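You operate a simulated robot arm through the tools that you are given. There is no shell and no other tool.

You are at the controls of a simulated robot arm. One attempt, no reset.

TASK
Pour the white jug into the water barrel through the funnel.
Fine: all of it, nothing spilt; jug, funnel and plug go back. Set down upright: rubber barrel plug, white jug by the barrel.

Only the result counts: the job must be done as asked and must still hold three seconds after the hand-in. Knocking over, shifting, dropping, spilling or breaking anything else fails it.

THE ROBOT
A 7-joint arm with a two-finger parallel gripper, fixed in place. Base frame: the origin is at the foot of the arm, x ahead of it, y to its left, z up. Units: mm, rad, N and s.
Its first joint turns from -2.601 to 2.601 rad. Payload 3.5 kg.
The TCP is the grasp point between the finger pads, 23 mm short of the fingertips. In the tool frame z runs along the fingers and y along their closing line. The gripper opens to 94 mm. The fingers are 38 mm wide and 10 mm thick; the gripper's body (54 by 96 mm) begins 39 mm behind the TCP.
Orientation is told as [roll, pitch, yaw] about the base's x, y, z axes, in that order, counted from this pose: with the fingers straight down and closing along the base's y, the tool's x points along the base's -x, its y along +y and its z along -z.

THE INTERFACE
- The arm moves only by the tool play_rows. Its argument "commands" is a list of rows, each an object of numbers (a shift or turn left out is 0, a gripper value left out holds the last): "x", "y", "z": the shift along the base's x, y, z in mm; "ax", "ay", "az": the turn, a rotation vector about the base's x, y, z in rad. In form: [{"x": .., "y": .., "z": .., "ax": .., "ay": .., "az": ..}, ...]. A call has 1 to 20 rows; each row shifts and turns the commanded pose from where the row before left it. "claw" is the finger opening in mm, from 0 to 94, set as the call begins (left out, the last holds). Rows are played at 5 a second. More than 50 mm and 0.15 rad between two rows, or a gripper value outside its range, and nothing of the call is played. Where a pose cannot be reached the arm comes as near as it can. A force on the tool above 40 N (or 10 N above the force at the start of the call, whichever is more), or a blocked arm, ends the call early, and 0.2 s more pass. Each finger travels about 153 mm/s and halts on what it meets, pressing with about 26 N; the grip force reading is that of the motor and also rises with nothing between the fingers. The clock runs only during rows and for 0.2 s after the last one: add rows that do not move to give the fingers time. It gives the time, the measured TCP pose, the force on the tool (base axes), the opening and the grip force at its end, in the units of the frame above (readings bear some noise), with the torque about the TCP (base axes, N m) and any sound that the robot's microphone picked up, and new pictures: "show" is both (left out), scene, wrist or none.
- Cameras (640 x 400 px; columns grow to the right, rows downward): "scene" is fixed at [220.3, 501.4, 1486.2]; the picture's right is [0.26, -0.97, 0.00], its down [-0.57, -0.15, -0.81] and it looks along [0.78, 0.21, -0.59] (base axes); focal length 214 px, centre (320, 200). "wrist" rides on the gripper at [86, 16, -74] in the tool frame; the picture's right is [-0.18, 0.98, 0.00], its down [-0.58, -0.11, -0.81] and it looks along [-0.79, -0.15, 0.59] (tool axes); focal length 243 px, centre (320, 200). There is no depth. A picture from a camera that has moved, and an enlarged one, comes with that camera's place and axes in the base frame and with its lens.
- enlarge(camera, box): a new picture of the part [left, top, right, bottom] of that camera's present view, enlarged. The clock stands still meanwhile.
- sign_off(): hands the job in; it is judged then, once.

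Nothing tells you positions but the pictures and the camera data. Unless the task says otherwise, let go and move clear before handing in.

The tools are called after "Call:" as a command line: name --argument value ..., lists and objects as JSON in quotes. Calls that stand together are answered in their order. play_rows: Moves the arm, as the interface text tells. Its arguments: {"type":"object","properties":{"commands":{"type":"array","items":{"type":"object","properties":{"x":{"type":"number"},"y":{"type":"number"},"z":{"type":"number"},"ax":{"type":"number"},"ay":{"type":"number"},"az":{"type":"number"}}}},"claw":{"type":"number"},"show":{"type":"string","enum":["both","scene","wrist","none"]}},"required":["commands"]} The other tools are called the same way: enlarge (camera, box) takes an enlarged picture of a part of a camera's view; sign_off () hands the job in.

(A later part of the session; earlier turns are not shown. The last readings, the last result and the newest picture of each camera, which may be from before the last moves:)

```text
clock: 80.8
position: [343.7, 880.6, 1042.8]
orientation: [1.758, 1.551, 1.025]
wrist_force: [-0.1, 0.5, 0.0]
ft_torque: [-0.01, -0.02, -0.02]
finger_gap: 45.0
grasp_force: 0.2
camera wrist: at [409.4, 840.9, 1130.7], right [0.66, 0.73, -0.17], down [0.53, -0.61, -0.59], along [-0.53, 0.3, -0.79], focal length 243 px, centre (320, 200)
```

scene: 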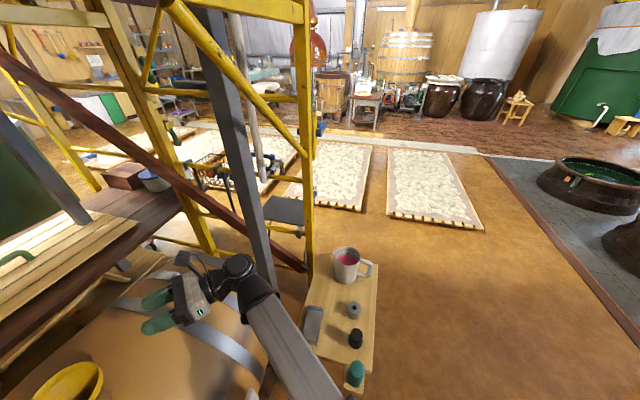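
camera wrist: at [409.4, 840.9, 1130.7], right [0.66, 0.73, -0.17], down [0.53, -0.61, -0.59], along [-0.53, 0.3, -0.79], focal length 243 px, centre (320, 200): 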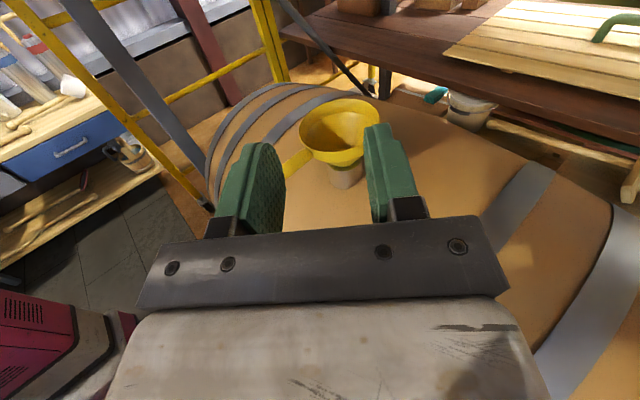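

Yaw left works (fingers azimuth ~138°) and gives a clear view of the funnel. Next, dry-run the tilt to ~100° along the pouring path.

Call:
play_rows --commands '[{"x": -9.4, "y": 9.1, "z": 4.1, "ax": -0.0836, "ay": -0.0929}, {"x": -9.4, "y": 9.1, "z": 4.1, "ax": -0.0836, "ay": -0.0929}, {"x": -9.4, "y": 9.1, "z": 4.1, "ax": -0.0836, "ay": -0.0929}, {"x": -9.4, "y": 9.1, "z": 4.1, "ax": -0.0836, "ay": -0.0929}, {"x": -9.4, "y": 9.1, "z": 4.1, "ax": -0.0836, "ay": -0.0929}, {"x": -9.4, "y": 9.1, "z": 4.1, "ax": -0.0836, "ay": -0.0929}, {"x": -9.4, "y": 9.1, "z": 4.1, "ax": -0.0836, "ay": -0.0929}, {"x": -9.4, "y": 9.1, "z": 4.1, "ax": -0.0836, "ay": -0.0929}, {"x": -9.4, "y": 9.1, "z": 4.1, "ax": -0.0836, "ay": -0.0929}, {"x": -9.4, "y": 9.1, "z": 4.1, "ax": -0.0836, "ay": -0.0929}, {"x": -9.4, "y": 9.1, "z": 4.1, "ax": -0.0836, "ay": -0.0929}, {"x": -9.4, "y": 9.1, "z": 4.1, "ax": -0.0836, "ay": -0.0929}, {"x": -9.4, "y": 9.1, "z": 4.1, "ax": -0.0836, "ay": -0.0929}, {"x": -9.4, "y": 9.1, "z": 4.1, "ax": -0.0836, "ay": -0.0929}]'

```text
clock: 83.8
position: [210.6, 1007.3, 1100.0]
orientation: [0.0, -0.176, -0.715]
wrist_force: [-0.5, -0.3, -0.3]
ft_torque: [-0.01, 0.03, 0.0]
finger_gap: 44.9
grasp_force: 0.1
camera wrist: at [148.1, 1083.6, 1158.5], right [0.78, 0.62, 0.03], down [0.25, -0.36, 0.9], along [0.57, -0.69, -0.44], focal length 243 px, centre (320, 200)
```

scene: 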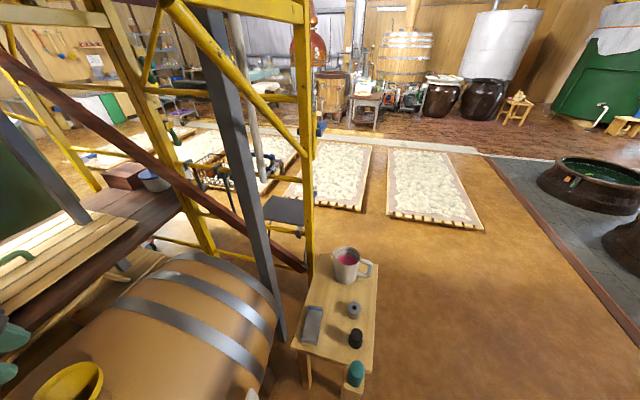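
wrist: 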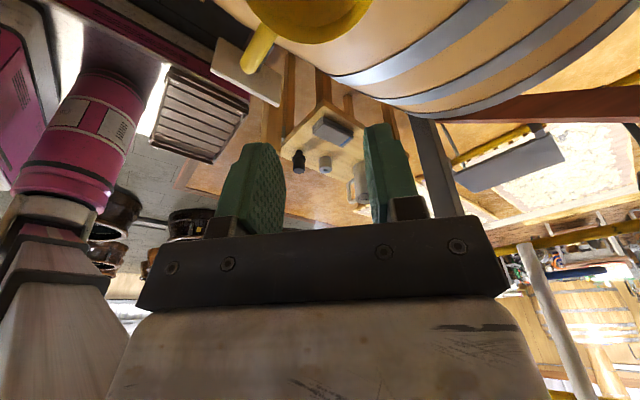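

Call:
play_rows --commands '[{"x": -14, "y": 13, "z": -5, "ax": -0.0836, "ay": -0.0929}, {"x": -14, "y": 13, "z": -5, "ax": -0.0836, "ay": -0.0929}, {"x": -14, "y": 13, "z": -5, "ax": -0.0836, "ay": -0.0929}, {"x": -14, "y": 13, "z": -5, "ax": -0.0836, "ay": -0.0929}]' --show "none"

```text
clock: 84.8
position: [184.7, 1067.9, 1030.3]
orientation: [0.074, -0.645, -0.709]
wrist_force: [-0.5, -0.3, 0.3]
ft_torque: [0.01, -0.03, 0.03]
finger_gap: 45.0
grasp_force: 0.1
out of reach, approached as far as the arm can: row 2, 3, 4
```

The tilt is fine to ~105° (100° suffices since jug walls flare). I reverse the motion, then head back to the jug.

Call:
play_rows --commands '[{"x": 6, "y": -10, "z": 12, "ax": 0.0836, "ay": 0.0929}, {"x": 6, "y": -10, "z": 12, "ax": 0.0836, "ay": 0.0929}, {"x": 6, "y": -10, "z": 10, "ax": 0.0836, "ay": 0.0929}, {"x": 6, "y": -10, "z": 10, "ax": 0.0836, "ay": 0.0929}, {"x": 8, "y": -10, "ax": 0.0836, "ay": 0.0929}, {"x": 8, "y": -10, "ax": 0.0836, "ay": 0.0929}, {"x": 8, "y": -10, "ax": 0.0836, "ay": 0.0929}, {"x": 8, "y": -10, "ax": 0.0836, "ay": 0.0929}, {"x": 8, "y": -10, "ax": 0.0836, "ay": 0.0929}, {"x": 8, "y": -10, "ax": 0.0836, "ay": 0.0929}, {"x": 8, "y": -10, "ax": 0.0836, "ay": 0.0929}, {"x": 8, "y": -10, "ax": 0.0836, "ay": 0.0929}, {"x": 8, "y": -10, "ax": 0.0836, "ay": 0.0929}, {"x": 8, "y": -10, "ax": 0.0836, "ay": 0.0929}, {"x": 8, "y": -10, "ax": 0.0836, "ay": 0.0929}, {"x": 8, "y": -10, "ax": 0.0836, "ay": 0.0929}, {"x": 8, "y": -10, "ax": 0.0836, "ay": 0.0929}, {"x": 8, "y": -10, "ax": 0.0836, "ay": 0.0929}]'

```text
clock: 88.6
position: [324.3, 888.1, 1075.5]
orientation: [2.541, 1.54, 1.75]
wrist_force: [0.4, -0.2, 0.4]
ft_torque: [-0.01, 0.01, 0.0]
finger_gap: 45.1
grasp_force: 0.0
camera wrist: at [389.0, 843.6, 1160.6], right [0.7, 0.7, -0.17], down [0.49, -0.63, -0.6], along [-0.53, 0.34, -0.78], focal length 243 px, centre (320, 200)
```

scene: 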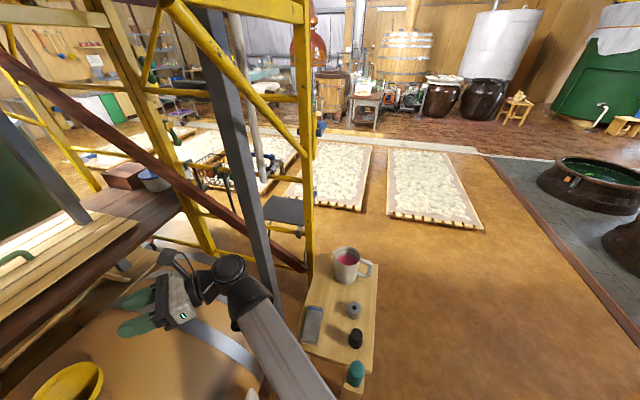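
wrist: 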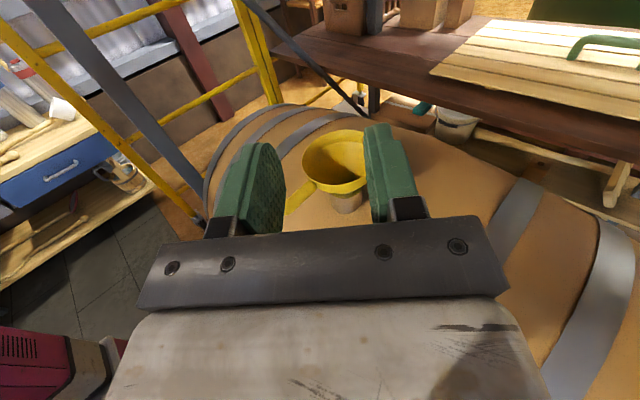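

Call:
play_rows --commands '[{"x": 14, "y": -36, "az": -0.0978}, {"x": 14, "y": -36, "az": -0.0978}, {"x": 14, "y": -36, "az": -0.0978}, {"x": 14, "y": -36, "az": -0.0978}, {"x": 14, "y": -36, "az": -0.0978}, {"x": 14, "y": -36, "az": -0.0978}, {"x": 14, "y": -36, "az": -0.0978}, {"x": 14, "y": -36, "az": -0.0978}, {"x": 27, "y": -24, "ax": -0.0125}, {"x": 27, "y": -24, "ax": -0.0125}, {"x": 27, "y": -24}, {"x": 27, "y": -24}, {"x": 27, "y": -24}, {"x": 27, "y": -24}, {"x": 27, "y": -24}, {"x": 27, "y": -24}, {"x": 27, "y": -24}]' --show "none"

Call:
play_rows --commands '[{"x": 28, "y": -9}, {"x": 28, "y": -9}, {"x": 28, "y": -9}, {"x": 28, "y": -9}, {"x": 28, "y": -9}, {"x": 28, "y": -9}, {"z": -30}, {"z": -30}, {"z": -30}, {"z": -30}, {"z": -30}, {"z": -30}, {"z": -30}, {"z": -30}, {"z": -30}]' --claw 60

```text
clock: 92.2
position: [677.6, 381.3, 1071.5]
orientation: [1.542, 1.553, -0.029]
wrist_force: [0.0, 0.5, 0.0]
ft_torque: [0.02, 0.0, 0.01]
finger_gap: 45.0
grasp_force: 0.1
```

```text
clock: 95.4
position: [847.8, 329.8, 806.8]
orientation: [1.545, 1.555, -0.029]
wrist_force: [-0.3, -0.2, -0.8]
ft_torque: [-0.03, 0.01, -0.02]
finger_gap: 60.1
grasp_force: 0.1
camera wrist: at [862.5, 255.1, 892.5], right [0.99, 0.0, -0.17], down [-0.1, -0.81, -0.58], along [-0.13, 0.59, -0.8], focal length 243 px, centre (320, 200)
```

scene: 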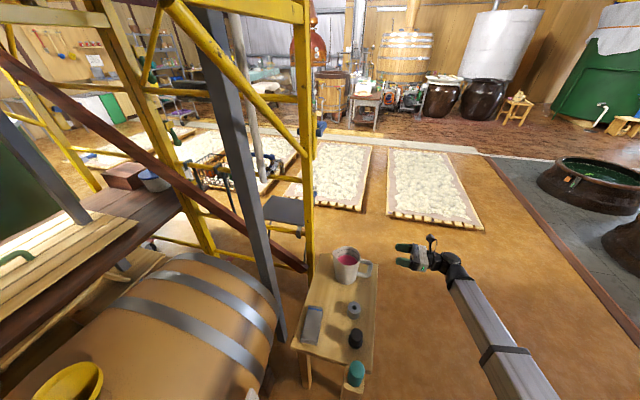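
wrist: 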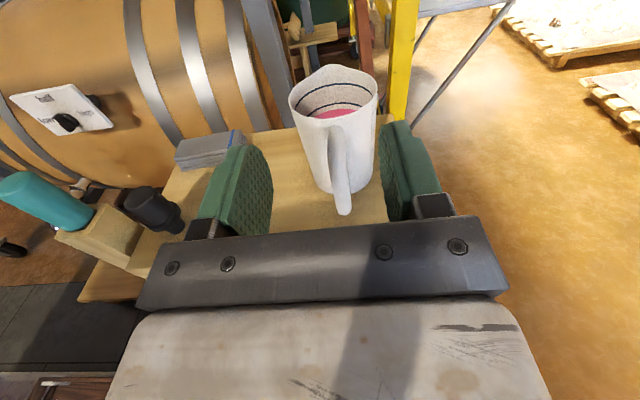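

Call:
enlarge --camera "wrist" --box '[240, 40, 420, 230]'

Call:
enlarge --camera "scene" --box '[310, 225, 450, 325]'

```text
2.11 times, centred on (330, 135) of wrist
camera zoom: at [862.5, 255.1, 892.5], right [0.99, 0.0, -0.17], down [-0.1, -0.81, -0.58], along [-0.13, 0.59, -0.8], focal length 511 px, centre (299, 337)
```

zoom: 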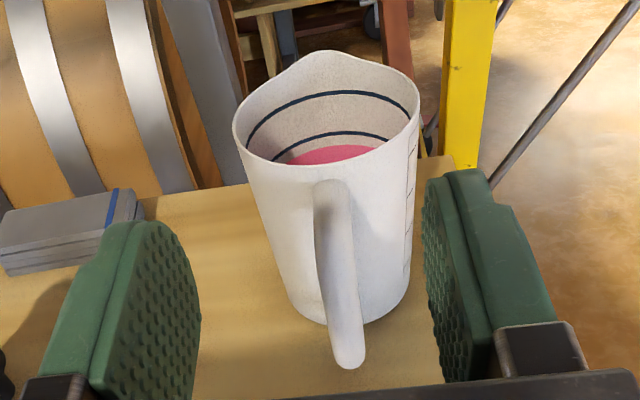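

```text
4.00 times, centred on (380, 275) of scene
camera zoom: at [220.3, 501.4, 1486.2], right [0.26, -0.97, 0.0], down [-0.57, -0.15, -0.81], along [0.78, 0.21, -0.59], focal length 858 px, centre (80, -100)
```

zoom: 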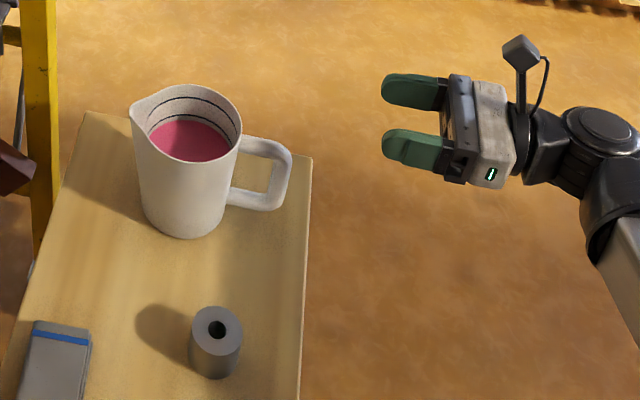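

Handle: vertical bar y≈431–452 at x≈850, top bar z≈702–722. I'll take a deep grip (TCP ≈ (850, 463, 700)), with pads on both bars and the palm close to the handle to resist rotation.

Call:
play_rows --commands '[{"x": 2.5, "z": -27}, {"z": -27}, {"z": -27}, {"z": -26}, {"y": 30}, {"y": 30}, {"y": 25}]'

Call:
enlarge --camera "wrist" --box '[220, 40, 420, 240]'

Call:
enlarge --camera "scene" --box '[310, 225, 450, 325]'

```text
clock: 97.0
position: [849.0, 412.6, 697.2]
orientation: [1.523, 1.552, -0.049]
wrist_force: [-0.1, -1.2, 0.6]
ft_torque: [-0.02, 0.02, 0.0]
finger_gap: 60.0
grasp_force: 0.1
camera wrist: at [864.6, 338.0, 783.7], right [0.99, 0.0, -0.17], down [-0.1, -0.81, -0.58], along [-0.13, 0.59, -0.8], focal length 243 px, centre (320, 200)
```

scene: 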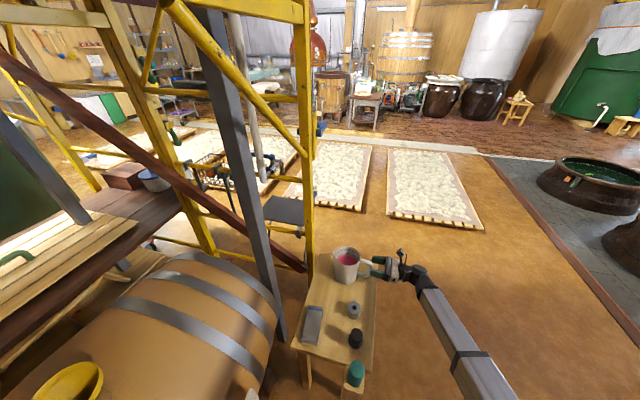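
wrist: 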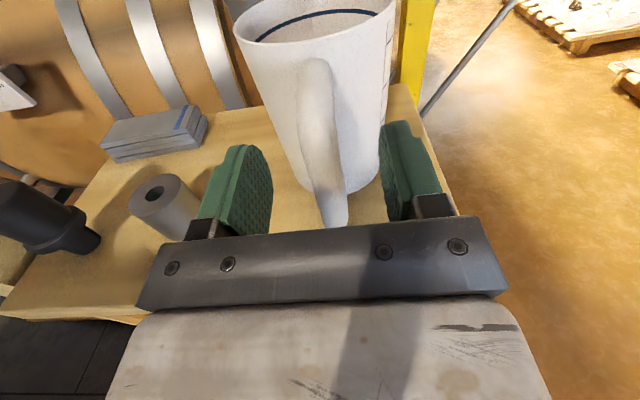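

```text
2.00 times, centred on (320, 140) of wrist
camera zoom: at [864.6, 338.0, 783.7], right [0.99, 0.0, -0.17], down [-0.1, -0.81, -0.58], along [-0.13, 0.59, -0.8], focal length 485 px, centre (320, 320)
```

zoom: 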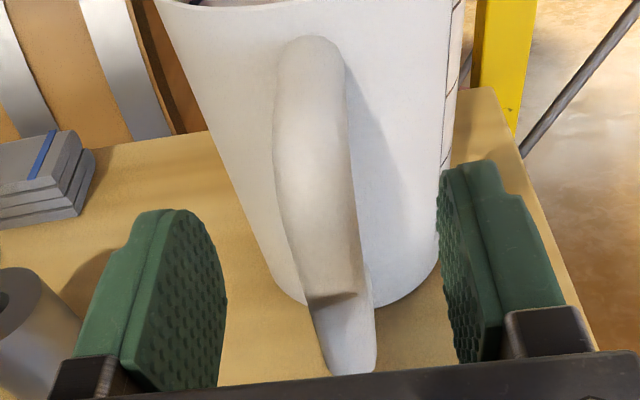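

```text
4.00 times, centred on (380, 275) of scene
camera zoom: at [220.3, 501.4, 1486.2], right [0.26, -0.97, 0.0], down [-0.57, -0.15, -0.81], along [0.78, 0.21, -0.59], focal length 858 px, centre (80, -100)
```

zoom: 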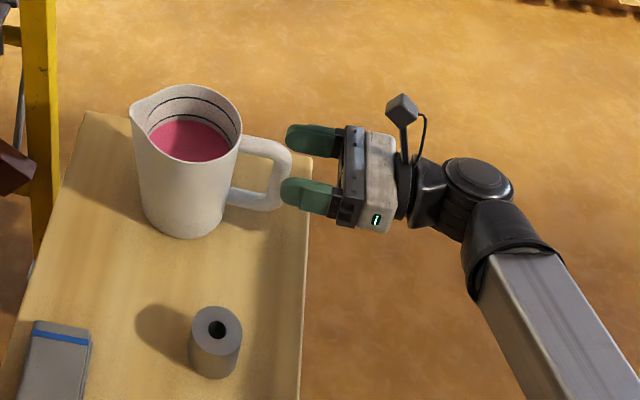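

Call:
play_rows --commands '[{"x": 0.5, "y": 15, "z": 1}, {"y": 15, "z": 1}, {"y": 10}, {"y": 8}]'

Call:
enlarge --camera "scene" --box '[320, 235, 430, 315]'

Call:
enlarge --camera "wrist" --box '[220, 40, 420, 240]'

```text
clock: 98.0
position: [850.2, 459.9, 699.1]
orientation: [1.547, 1.553, -0.024]
wrist_force: [-0.3, 0.2, -0.8]
ft_torque: [0.03, -0.01, 0.0]
finger_gap: 59.8
grasp_force: 0.0
camera wrist: at [864.2, 385.4, 786.7], right [0.99, 0.0, -0.17], down [-0.1, -0.81, -0.58], along [-0.13, 0.59, -0.8], focal length 243 px, centre (320, 200)
```

scene: 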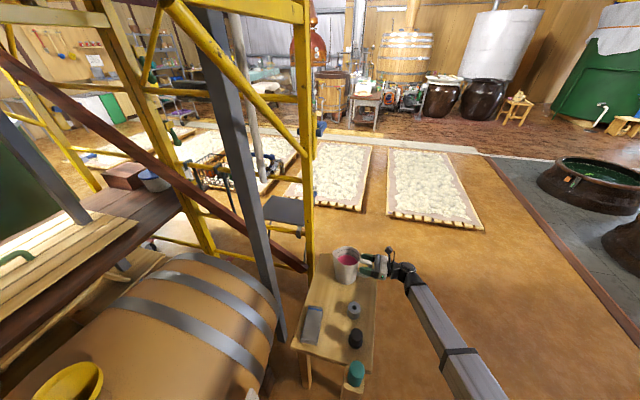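
wrist: 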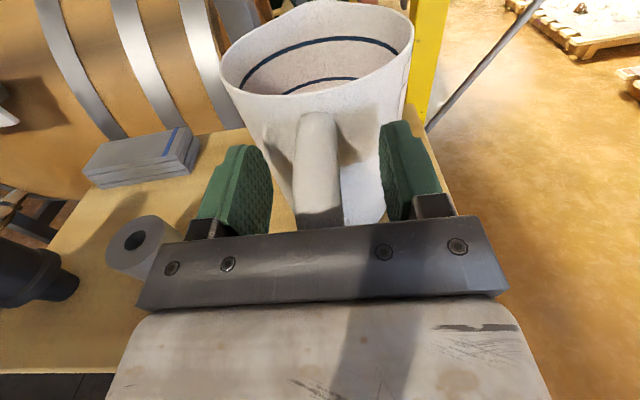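

```text
5.00 times, centred on (375, 275) of scene
camera zoom: at [220.3, 501.4, 1486.2], right [0.26, -0.97, 0.0], down [-0.57, -0.15, -0.81], along [0.78, 0.21, -0.59], focal length 1072 px, centre (45, -175)
```

zoom: 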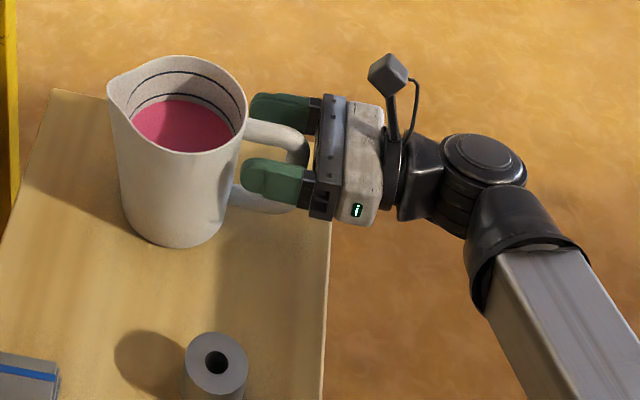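

```text
2.00 times, centred on (320, 140) of wrist
camera zoom: at [864.2, 385.4, 786.7], right [0.99, 0.0, -0.17], down [-0.1, -0.81, -0.58], along [-0.13, 0.59, -0.8], focal length 485 px, centre (320, 320)
```

zoom: 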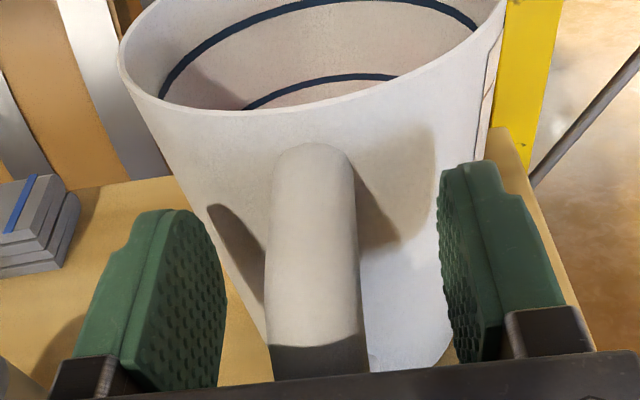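

Positioned well; close on the handle.

Call:
play_rows --commands '[{"y": 2}, {}, {}, {}, {}]' --claw 5

Call:
enlarge --camera "scene" --box '[320, 235, 430, 315]'

```text
clock: 99.2
position: [849.0, 462.7, 699.3]
orientation: [1.554, 1.553, -0.017]
wrist_force: [0.1, -3.4, 3.0]
ft_torque: [-0.13, 0.53, 0.18]
finger_gap: 19.8
grasp_force: 25.7
camera wrist: at [864.3, 387.6, 787.1], right [0.99, 0.0, -0.17], down [-0.1, -0.81, -0.58], along [-0.13, 0.59, -0.8], focal length 243 px, centre (320, 200)
```

scene: 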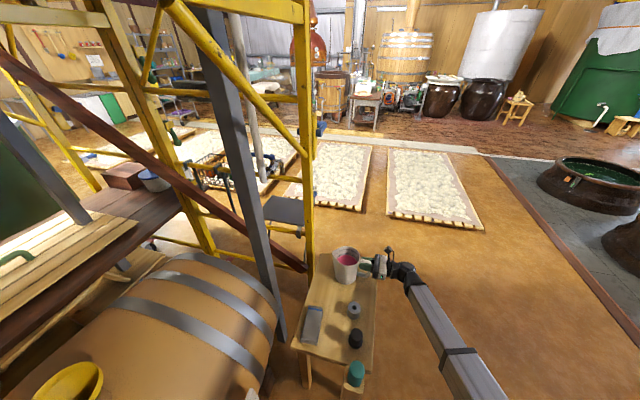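
wrist: 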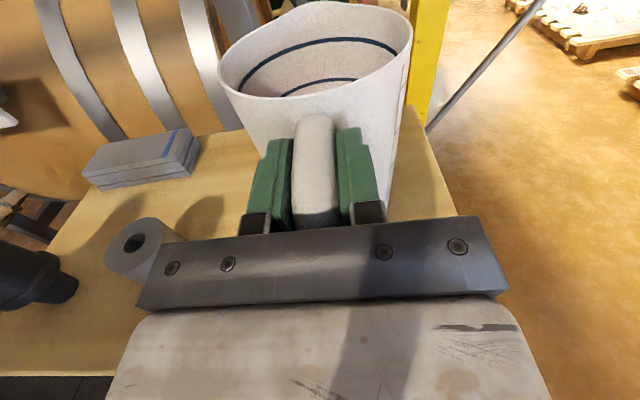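

```text
5.00 times, centred on (375, 275) of scene
camera zoom: at [220.3, 501.4, 1486.2], right [0.26, -0.97, 0.0], down [-0.57, -0.15, -0.81], along [0.78, 0.21, -0.59], focal length 1072 px, centre (45, -175)
```

zoom: 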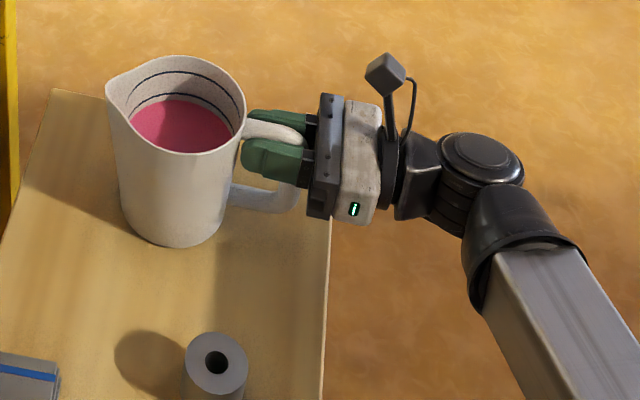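

Gripped (19.8 mm). I lift a few millimetres and check for slip.

Call:
play_rows --commands '[{"z": 2}, {"z": 2}, {"z": 2}, {"z": 2}]' --show "none"

Call:
play_rows --commands '[{"z": 3}, {"z": 4}, {"z": 5}, {}, {}]'

Call:
enlarge --camera "scene" --box '[320, 235, 430, 315]'

```text
clock: 100.2
position: [849.5, 464.7, 706.8]
orientation: [1.496, 1.554, -0.078]
wrist_force: [0.6, 1.0, -7.6]
ft_torque: [-0.49, -0.02, -0.01]
finger_gap: 19.8
grasp_force: 25.9
```

```text
clock: 101.4
position: [850.0, 464.2, 719.0]
orientation: [1.507, 1.553, -0.064]
wrist_force: [0.6, -0.3, -8.2]
ft_torque: [-0.5, -0.01, -0.01]
finger_gap: 20.0
grasp_force: 25.7
camera wrist: at [865.0, 390.2, 806.2], right [0.99, 0.0, -0.17], down [-0.1, -0.81, -0.58], along [-0.13, 0.59, -0.8], focal length 243 px, centre (320, 200)
```

scene: 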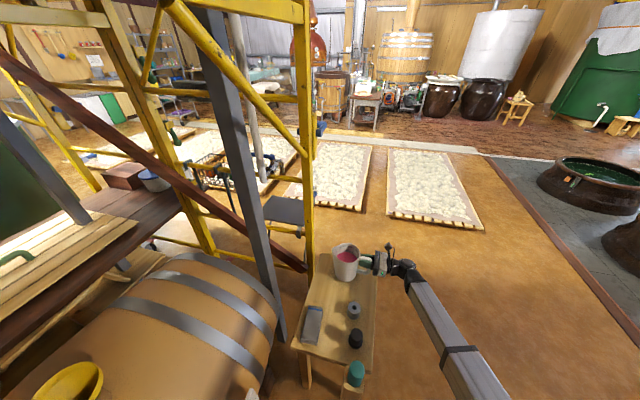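
wrist: 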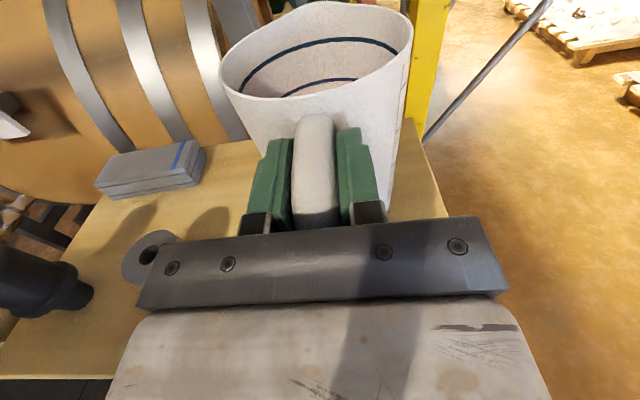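

```text
5.00 times, centred on (375, 275) of scene
camera zoom: at [220.3, 501.4, 1486.2], right [0.26, -0.97, 0.0], down [-0.57, -0.15, -0.81], along [0.78, 0.21, -0.59], focal length 1072 px, centre (45, -175)
```

zoom: 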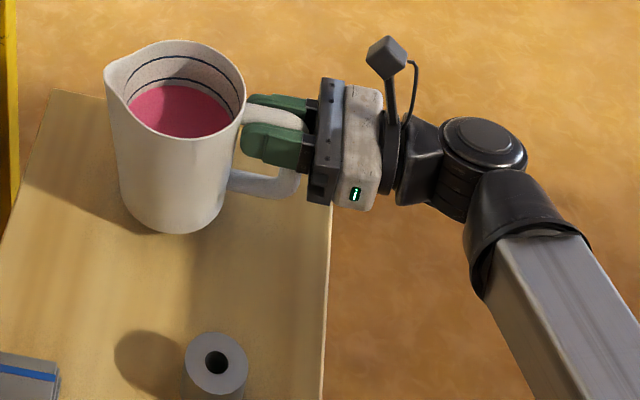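

The jug (≈0.8 kg) is held without slip. I'll carry it gently: lift straight, then travel with smooth moderate speed.

Call:
play_rows --commands '[{"z": 6}, {"z": 10}, {"z": 14, "y": -2}, {"z": 17, "y": -3}, {"z": 18, "y": -3}, {"z": 18, "y": -4}, {"z": 18, "y": -4, "x": -2}, {"z": 18, "y": -4, "x": -4}, {"z": 18, "y": -4, "x": -5}, {"z": 18, "y": -4, "x": -6}, {"z": 18, "y": -4, "x": -8}, {"z": 18, "y": -4, "x": -10}, {"z": 18, "y": -4, "x": -12}, {"z": 18, "y": -2, "x": -14}, {"z": 18, "y": 0, "x": -15}, {"z": 18, "y": 2, "x": -16}, {"z": 18, "y": 4, "x": -17}, {"z": 16, "y": 6, "x": -18}, {"z": 14, "y": 8, "x": -18}, {"z": 10, "y": 10, "x": -18}]' --show "none"

Call:
play_rows --commands '[{"z": 6, "y": 10, "x": -18}, {"z": 3, "y": 10, "x": -18}, {"y": 10, "x": -18}, {"y": 10, "x": -18}, {"y": 10, "x": -18}, {"y": 10, "x": -18}, {"y": 10, "x": -18}, {"y": 10, "x": -18}, {"y": 10, "x": -18}, {"y": 10, "x": -18}, {"y": 11, "x": -16}, {"y": 12, "x": -14}, {"y": 13, "x": -11}, {"y": 14, "x": -8}, {"y": 14, "x": -6}, {"y": 12, "x": -4}, {"y": 8, "x": -3}, {"y": 4, "x": -1}]'

```text
clock: 105.6
position: [687.1, 450.3, 1041.1]
orientation: [1.498, 1.551, -0.075]
wrist_force: [0.1, -0.2, -7.4]
ft_torque: [-0.51, -0.01, 0.0]
finger_gap: 19.9
grasp_force: 26.0
```

```text
clock: 109.4
position: [445.5, 641.6, 1050.1]
orientation: [1.52, 1.554, -0.055]
wrist_force: [-0.5, 0.0, -9.0]
ft_torque: [-0.51, 0.02, -0.03]
finger_gap: 19.9
grasp_force: 25.8
camera wrist: at [458.5, 567.1, 1136.5], right [0.99, 0.0, -0.17], down [-0.1, -0.81, -0.58], along [-0.13, 0.59, -0.8], focal length 243 px, centre (320, 200)
```

scene: 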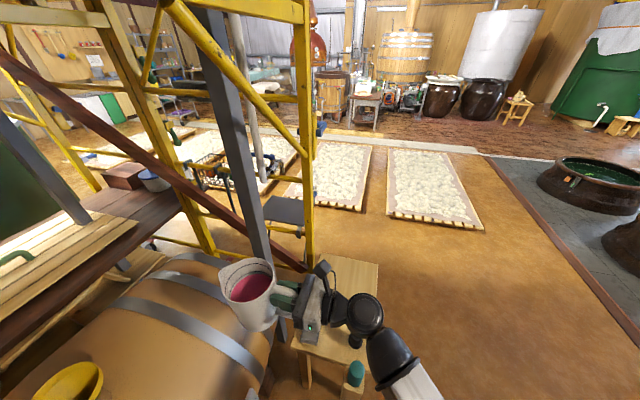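
wrist: 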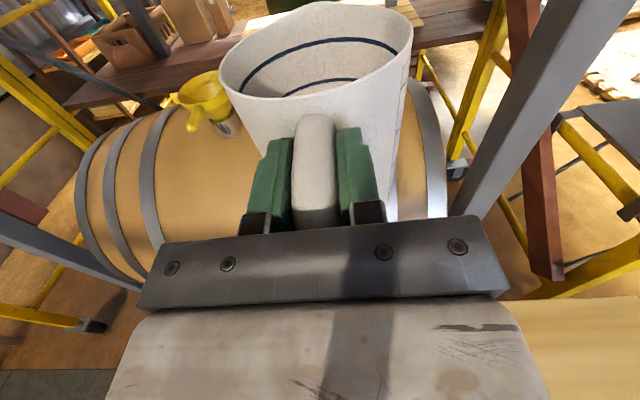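

Jug is steady. Now I bring it around to the +x side of the funnel with a 48° yaw, staying high.

Call:
play_rows --commands '[{"x": -2, "y": 5, "az": 0.02}, {"x": -4, "y": 9, "z": 1, "az": 0.035}, {"x": -5, "y": 12, "z": 1, "az": 0.045}, {"x": -5, "y": 13, "z": 1, "az": 0.045}, {"x": -5, "y": 13, "z": 1, "az": 0.045}, {"x": -5, "y": 13, "z": 1, "az": 0.045}, {"x": -5, "y": 13, "z": 1, "az": 0.045}, {"x": -5, "y": 13, "z": 1, "az": 0.045}, {"x": -5, "y": 13, "z": 1, "az": 0.045}, {"x": -5, "y": 13, "z": 1, "az": 0.045}, {"x": -5, "y": 13, "z": 1, "az": 0.045}, {"x": -5, "y": 13, "z": 1, "az": 0.045}, {"x": -5, "y": 13, "z": 1, "az": 0.045}, {"x": -5, "y": 13, "z": 1, "az": 0.045}, {"x": -5, "y": 13, "z": 1, "az": 0.045}, {"x": -5, "y": 13, "z": 1, "az": 0.045}, {"x": -5, "y": 13, "az": 0.045}, {"x": -4, "y": 12, "az": 0.045}, {"x": -3, "y": 10, "az": 0.04}, {"x": -1, "y": 6, "az": 0.023}]'

Call:
enlarge --camera "wrist" --box '[180, 0, 460, 240]'

Call:
enlarge --camera "scene" --box '[20, 250, 280, 400]'

```text
clock: 113.6
position: [354.2, 878.0, 1064.8]
orientation: [1.531, 1.556, 0.799]
wrist_force: [0.4, 0.1, -7.7]
ft_torque: [-0.37, -0.38, 0.03]
finger_gap: 19.8
grasp_force: 26.2
camera wrist: at [419.0, 838.5, 1151.9], right [0.66, 0.73, -0.17], down [0.53, -0.61, -0.58], along [-0.53, 0.3, -0.8], focal length 243 px, centre (320, 200)
```

scene: 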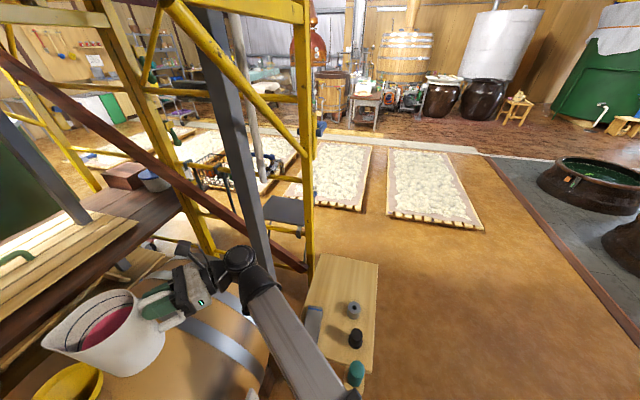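
wrist: 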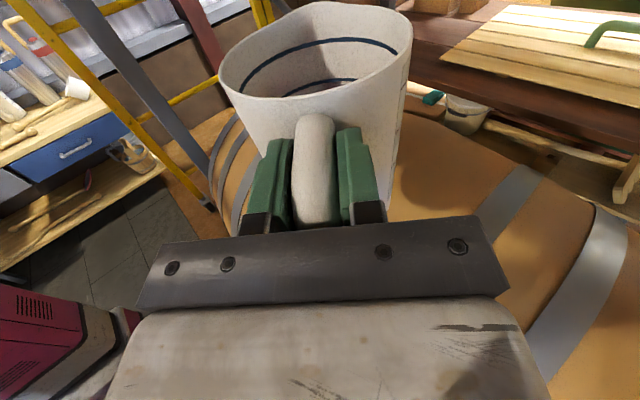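

```text
1.67 times, centred on (320, 120) of wrist
camera zoom: at [419.0, 838.5, 1151.9], right [0.66, 0.73, -0.17], down [0.53, -0.61, -0.58], along [-0.53, 0.3, -0.8], focal length 404 px, centre (320, 333)
```

zoom: 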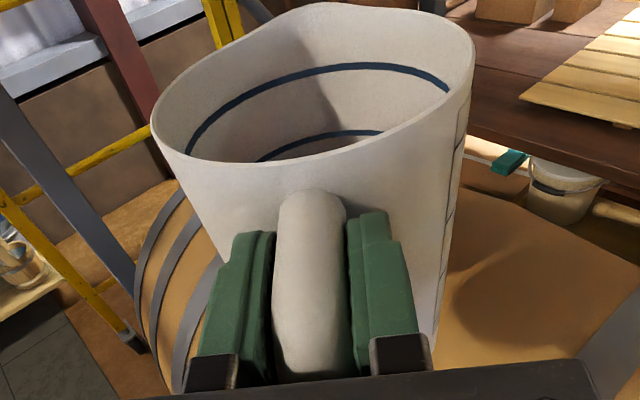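

```text
2.46 times, centred on (150, 325) of scene
camera zoom: at [220.3, 501.4, 1486.2], right [0.26, -0.97, 0.0], down [-0.57, -0.15, -0.81], along [0.78, 0.21, -0.59], focal length 528 px, centre (738, -108)
```

zoom: 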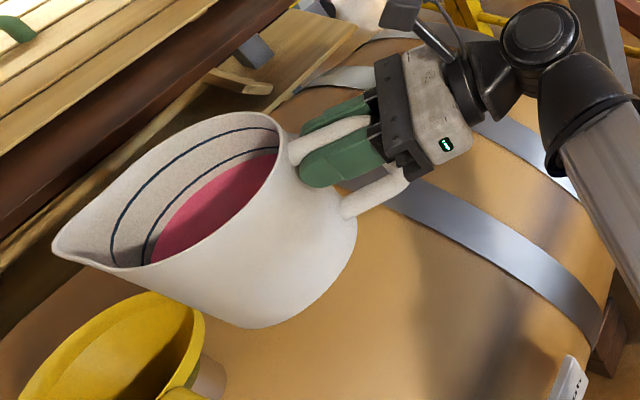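

Tip and funnel positions check out in the scene view. Tilt to 30° (below the expected ~39° flow start) while closing in.

Call:
play_rows --commands '[{"x": -1, "y": 1, "z": -1.5, "ax": -0.0134, "ay": -0.0149}, {"x": -1.9, "y": 1.9, "z": -2.8, "ax": -0.0269, "ay": -0.0299}, {"x": -2, "y": 1.9, "z": -2.8, "ax": -0.0269, "ay": -0.0299}, {"x": -2, "y": 1.9, "z": -2.8, "ax": -0.0269, "ay": -0.0299}, {"x": -2, "y": 1.9, "z": -2.8, "ax": -0.0269, "ay": -0.0299}, {"x": -2, "y": 1.9, "z": -2.8, "ax": -0.0269, "ay": -0.0299}, {"x": -2, "y": 1.9, "z": -2.8, "ax": -0.0269, "ay": -0.0299}, {"x": -2, "y": 1.9, "z": -2.8, "ax": -0.0269, "ay": -0.0299}, {"x": -2, "y": 1.9, "z": -2.9, "ax": -0.0269, "ay": -0.0299}, {"x": -2, "y": 1.9, "z": -2.9, "ax": -0.0269, "ay": -0.0299}, {"x": -2, "y": 1.9, "z": -2.9, "ax": -0.0269, "ay": -0.0299}, {"x": -2, "y": 1.9, "z": -2.9, "ax": -0.0269, "ay": -0.0299}, {"x": -2, "y": 1.9, "z": -2.9, "ax": -0.0269, "ay": -0.0299}, {"x": -1, "y": 1, "z": -1.5, "ax": -0.0134, "ay": -0.0149}, {}]'

Call:
enlarge --camera "scene" --box '[20, 270, 240, 400]'

Call:
enlarge --camera "wrist" --box '[180, 0, 460, 240]'

```text
clock: 116.8
position: [329.6, 902.7, 1026.0]
orientation: [0.029, 1.048, -0.699]
wrist_force: [-0.3, -0.4, -7.9]
ft_torque: [-0.19, -0.15, 0.02]
finger_gap: 20.1
grasp_force: 25.8
camera wrist: at [355.8, 898.0, 1139.2], right [0.72, 0.68, -0.14], down [0.67, -0.74, -0.1], along [-0.18, -0.02, -0.98], focal length 243 px, centre (320, 200)
```

scene: 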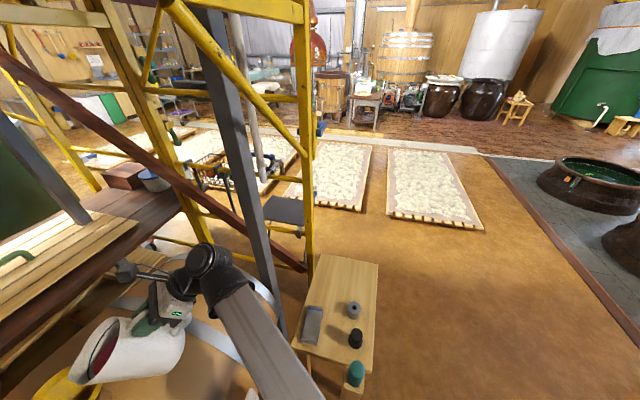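
wrist: 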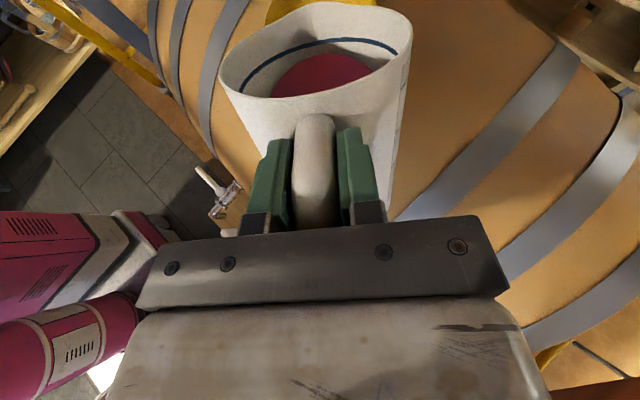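

```text
2.91 times, centred on (130, 335) of scene
camera zoom: at [220.3, 501.4, 1486.2], right [0.26, -0.97, 0.0], down [-0.57, -0.15, -0.81], along [0.78, 0.21, -0.59], focal length 624 px, centre (873, -193)
```

zoom: 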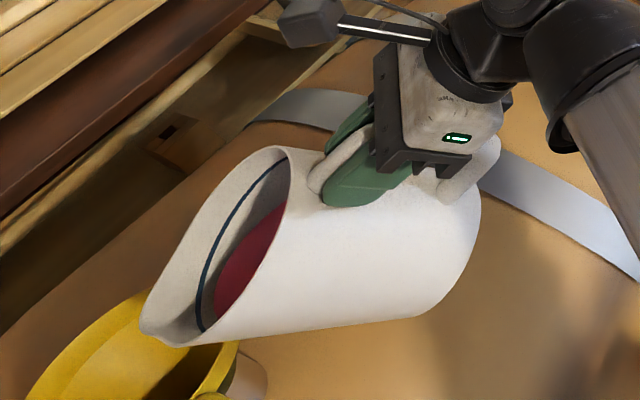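

```text
1.67 times, centred on (320, 120) of wrist
camera zoom: at [355.8, 898.0, 1139.2], right [0.72, 0.68, -0.14], down [0.67, -0.74, -0.1], along [-0.18, -0.02, -0.98], focal length 404 px, centre (320, 333)
```

zoom: 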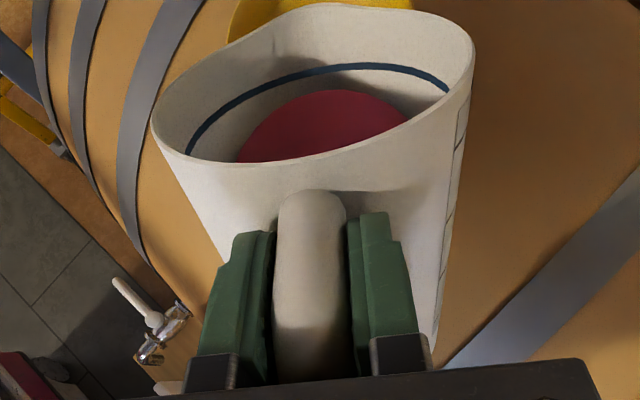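

Spout tip is ~28 mm short of funnel centre and 50 mm above the rim, as planned. I continue tilting slowly, 30→40°.

Call:
play_rows --commands '[{"x": -0.85, "y": 0.76, "z": 1.63, "ax": -0.01168, "ay": -0.01297}, {"x": -0.85, "y": 0.76, "z": 1.63, "ax": -0.01168, "ay": -0.01297}, {"x": -0.85, "y": 0.76, "z": 1.63, "ax": -0.01168, "ay": -0.01297}, {"x": -0.85, "y": 0.76, "z": 1.63, "ax": -0.01168, "ay": -0.01297}, {"x": -0.85, "y": 0.76, "z": 1.63, "ax": -0.01168, "ay": -0.01297}, {"x": -0.85, "y": 0.76, "z": 1.63, "ax": -0.01168, "ay": -0.01297}, {"x": -0.85, "y": 0.76, "z": 1.63, "ax": -0.01168, "ay": -0.01297}, {"x": -0.85, "y": 0.76, "z": 1.63, "ax": -0.01168, "ay": -0.01297}, {"x": -0.85, "y": 0.76, "z": 1.63, "ax": -0.01168, "ay": -0.01297}, {"x": -0.85, "y": 0.76, "z": 1.63, "ax": -0.01168, "ay": -0.01297}]'

Call:
enlarge --camera "scene" --box '[20, 270, 240, 400]'

Call:
enlarge --camera "wrist" --box '[180, 0, 460, 240]'

```text
clock: 119.0
position: [321.8, 910.0, 1043.4]
orientation: [0.019, 0.872, -0.707]
wrist_force: [-0.3, 0.0, -7.9]
ft_torque: [-0.11, -0.1, 0.01]
finger_gap: 19.9
grasp_force: 25.9
camera wrist: at [331.7, 920.0, 1157.8], right [0.74, 0.66, -0.13], down [0.67, -0.74, 0.07], along [-0.05, -0.14, -0.99], focal length 243 px, centre (320, 200)
```

scene: 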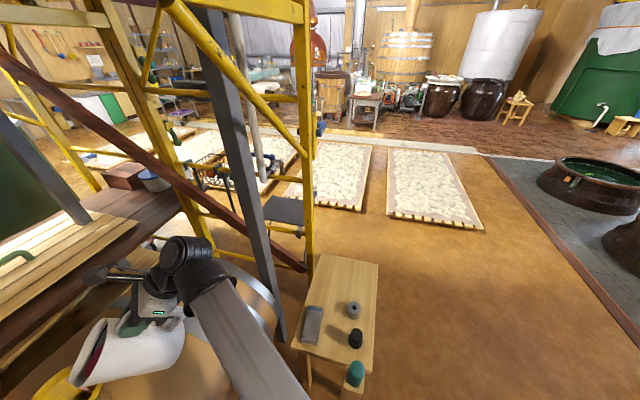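
wrist: 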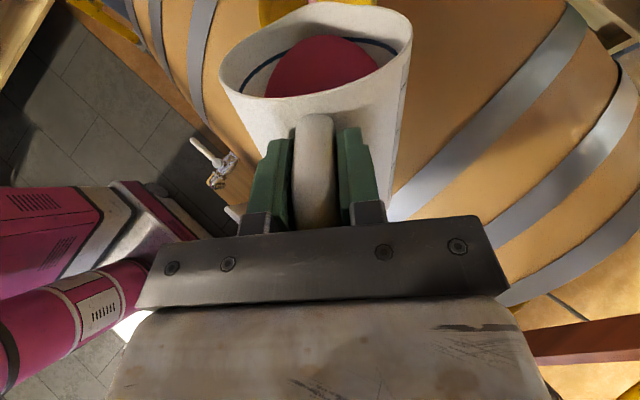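

```text
2.91 times, centred on (130, 335) of scene
camera zoom: at [220.3, 501.4, 1486.2], right [0.26, -0.97, 0.0], down [-0.57, -0.15, -0.81], along [0.78, 0.21, -0.59], focal length 624 px, centre (873, -193)
```

zoom: 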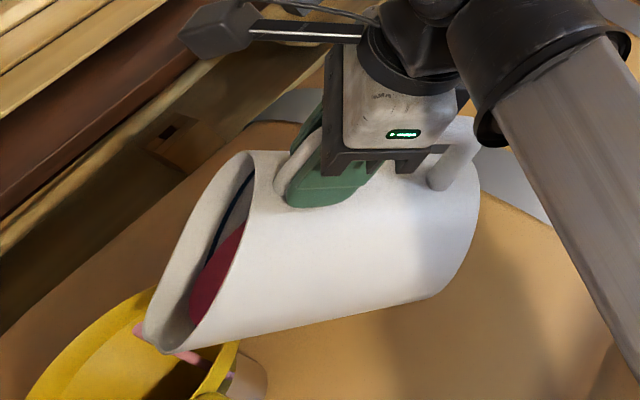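

```text
1.67 times, centred on (320, 120) of wrist
camera zoom: at [331.7, 920.0, 1157.8], right [0.74, 0.66, -0.13], down [0.67, -0.74, 0.07], along [-0.05, -0.14, -0.99], focal length 404 px, centre (320, 333)
```

zoom: 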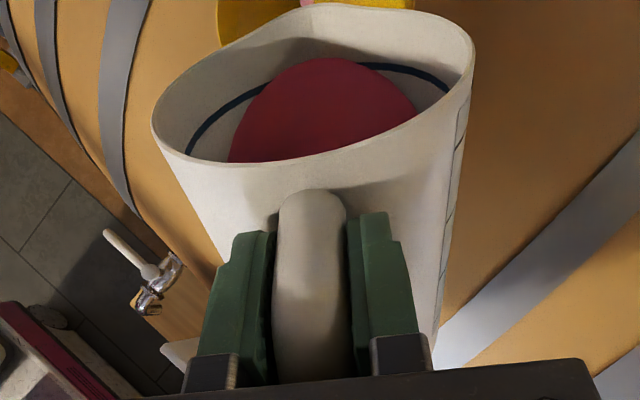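

Call:
enlarge --camera "scene" --box '[30, 350, 130, 400]'

Call:
enlarge --camera "wrist" --box '[220, 0, 420, 60]'

```text
6.40 times, centred on (80, 375) of scene
camera zoom: at [220.3, 501.4, 1486.2], right [0.26, -0.97, 0.0], down [-0.57, -0.15, -0.81], along [0.78, 0.21, -0.59], focal length 1373 px, centre (1856, -920)
```

zoom: 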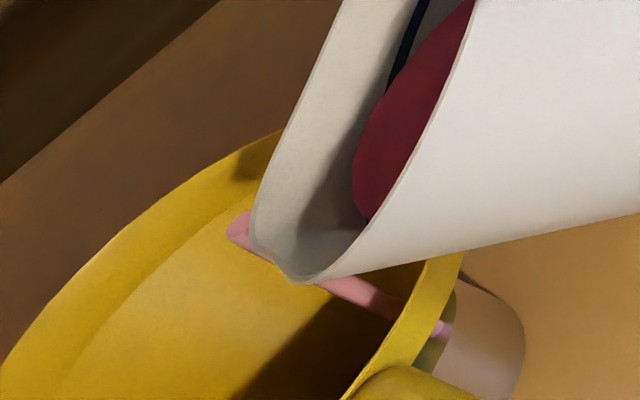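

```text
3.20 times, centred on (320, 30) of wrist
camera zoom: at [331.7, 920.0, 1157.8], right [0.74, 0.66, -0.13], down [0.67, -0.74, 0.07], along [-0.05, -0.14, -0.99], focal length 776 px, centre (320, 744)
```

zoom: 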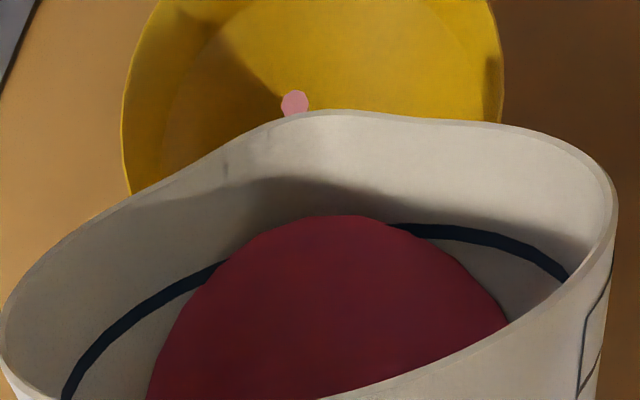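

The stream has started and falls ~20 mm from the funnel's centre, well inside. I continue slowly 40→50°, centring a little more.

Call:
play_rows --commands '[{"x": -0.8, "y": 0.72, "z": 0.71, "ax": -0.00584, "ay": -0.00648}, {"x": -0.8, "y": 0.72, "z": 0.71, "ax": -0.00584, "ay": -0.00648}, {"x": -0.8, "y": 0.72, "z": 0.71, "ax": -0.00584, "ay": -0.00648}, {"x": -0.8, "y": 0.72, "z": 0.71, "ax": -0.00584, "ay": -0.00648}, {"x": -0.8, "y": 0.72, "z": 0.71, "ax": -0.00584, "ay": -0.00648}, {"x": -0.8, "y": 0.72, "z": 0.71, "ax": -0.00584, "ay": -0.00648}, {"x": -0.8, "y": 0.72, "z": 0.71, "ax": -0.00584, "ay": -0.00648}, {"x": -0.8, "y": 0.72, "z": 0.71, "ax": -0.00584, "ay": -0.00648}, {"x": -0.8, "y": 0.72, "z": 0.71, "ax": -0.00584, "ay": -0.00648}, {"x": -0.8, "y": 0.72, "z": 0.71, "ax": -0.00584, "ay": -0.00648}]'

Call:
enlarge --camera "scene" --box '[30, 340, 150, 400]'

Call:
enlarge --camera "wrist" --box '[220, 0, 420, 60]'

```text
clock: 121.2
position: [313.4, 916.7, 1050.0]
orientation: [0.017, 0.785, -0.711]
wrist_force: [0.3, -0.6, -7.2]
ft_torque: [-0.06, -0.05, 0.0]
finger_gap: 19.9
grasp_force: 26.0
camera wrist: at [316.4, 933.7, 1164.6], right [0.75, 0.65, -0.12], down [0.66, -0.73, 0.16], along [0.02, -0.2, -0.98], focal length 243 px, centre (320, 200)
```

scene: 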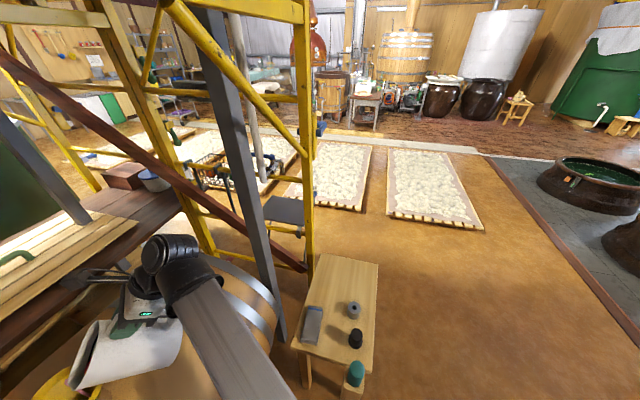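
wrist: 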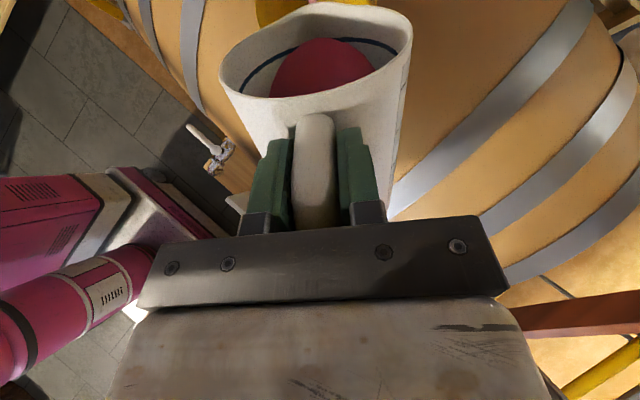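

```text
5.33 times, centred on (90, 370) of scene
camera zoom: at [220.3, 501.4, 1486.2], right [0.26, -0.97, 0.0], down [-0.57, -0.15, -0.81], along [0.78, 0.21, -0.59], focal length 1144 px, centre (1547, -707)
```

zoom: 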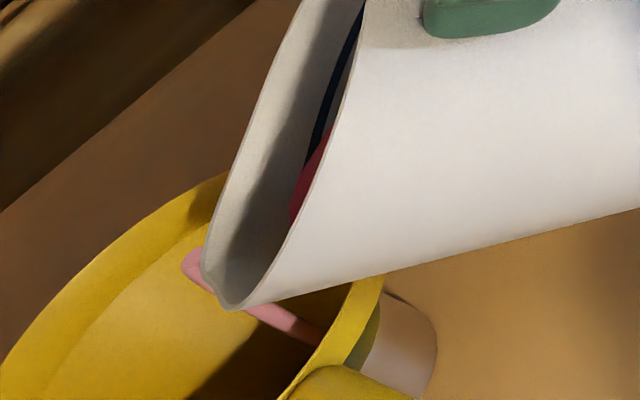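

```text
3.20 times, centred on (320, 30) of wrist
camera zoom: at [316.4, 933.7, 1164.6], right [0.75, 0.65, -0.12], down [0.66, -0.73, 0.16], along [0.02, -0.2, -0.98], focal length 776 px, centre (320, 744)
```

zoom: 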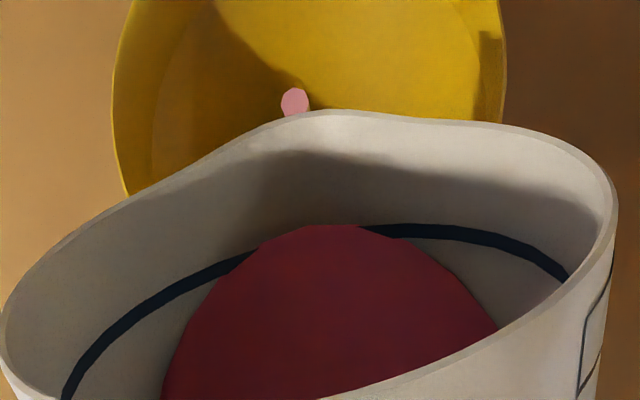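

Call:
play_rows --commands '[{"x": -0.8, "y": 0.72, "z": 0.71, "ax": -0.00584, "ay": -0.00648}, {"x": -0.8, "y": 0.72, "z": 0.71, "ax": -0.00584, "ay": -0.00648}, {"x": -0.8, "y": 0.72, "z": 0.71, "ax": -0.00584, "ay": -0.00648}, {"x": -0.8, "y": 0.72, "z": 0.71, "ax": -0.00584, "ay": -0.00648}, {"x": -0.8, "y": 0.72, "z": 0.71, "ax": -0.00584, "ay": -0.00648}, {"x": -0.8, "y": 0.72, "z": 0.71, "ax": -0.00584, "ay": -0.00648}, {"x": -0.8, "y": 0.72, "z": 0.71, "ax": -0.00584, "ay": -0.00648}, {"x": -0.8, "y": 0.72, "z": 0.71, "ax": -0.00584, "ay": -0.00648}, {"x": -0.8, "y": 0.72, "z": 0.71, "ax": -0.00584, "ay": -0.00648}, {"x": -0.8, "y": 0.72, "z": 0.71, "ax": -0.00584, "ay": -0.00648}]' --show "scene"

Call:
enlarge --camera "scene" --box '[30, 340, 150, 400]'

Call:
enlarge --camera "wrist" --box '[220, 0, 420, 60]'

```text
clock: 123.4
position: [306.0, 924.8, 1058.1]
orientation: [0.012, 0.7, -0.711]
wrist_force: [-0.2, -0.5, -6.7]
ft_torque: [-0.04, -0.04, 0.0]
finger_gap: 19.8
grasp_force: 26.0
```

scene: 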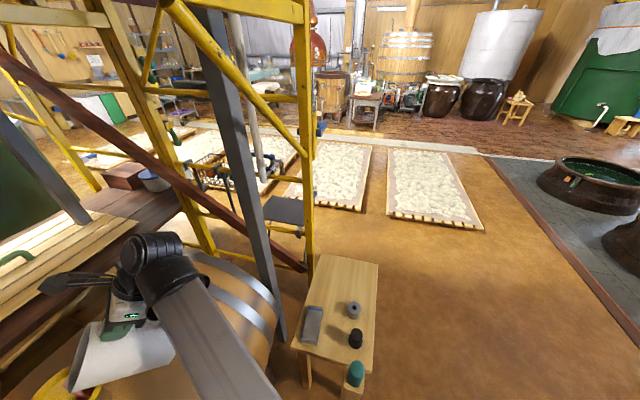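

```text
5.33 times, centred on (90, 370) of scene
camera zoom: at [220.3, 501.4, 1486.2], right [0.26, -0.97, 0.0], down [-0.57, -0.15, -0.81], along [0.78, 0.21, -0.59], focal length 1144 px, centre (1547, -707)
```

zoom: 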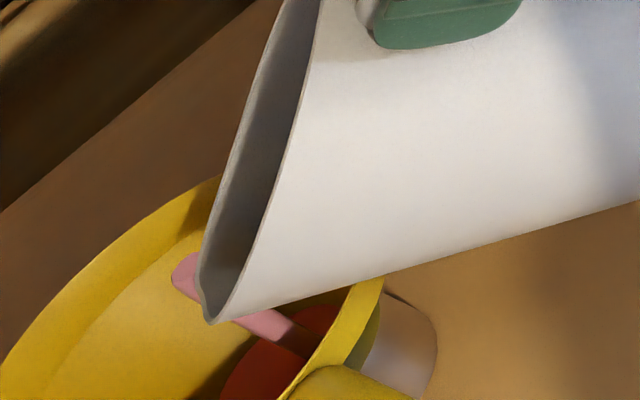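

```text
3.20 times, centred on (320, 30) of wrist
camera zoom: at [301.1, 947.1, 1170.6], right [0.75, 0.65, -0.11], down [0.65, -0.72, 0.24], along [0.08, -0.25, -0.96], focal length 776 px, centre (320, 744)
```

zoom: 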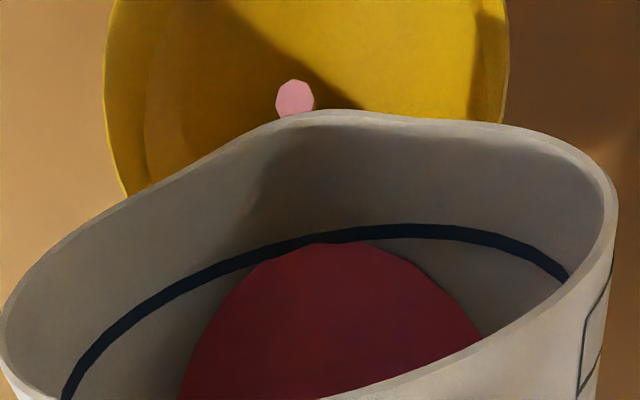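

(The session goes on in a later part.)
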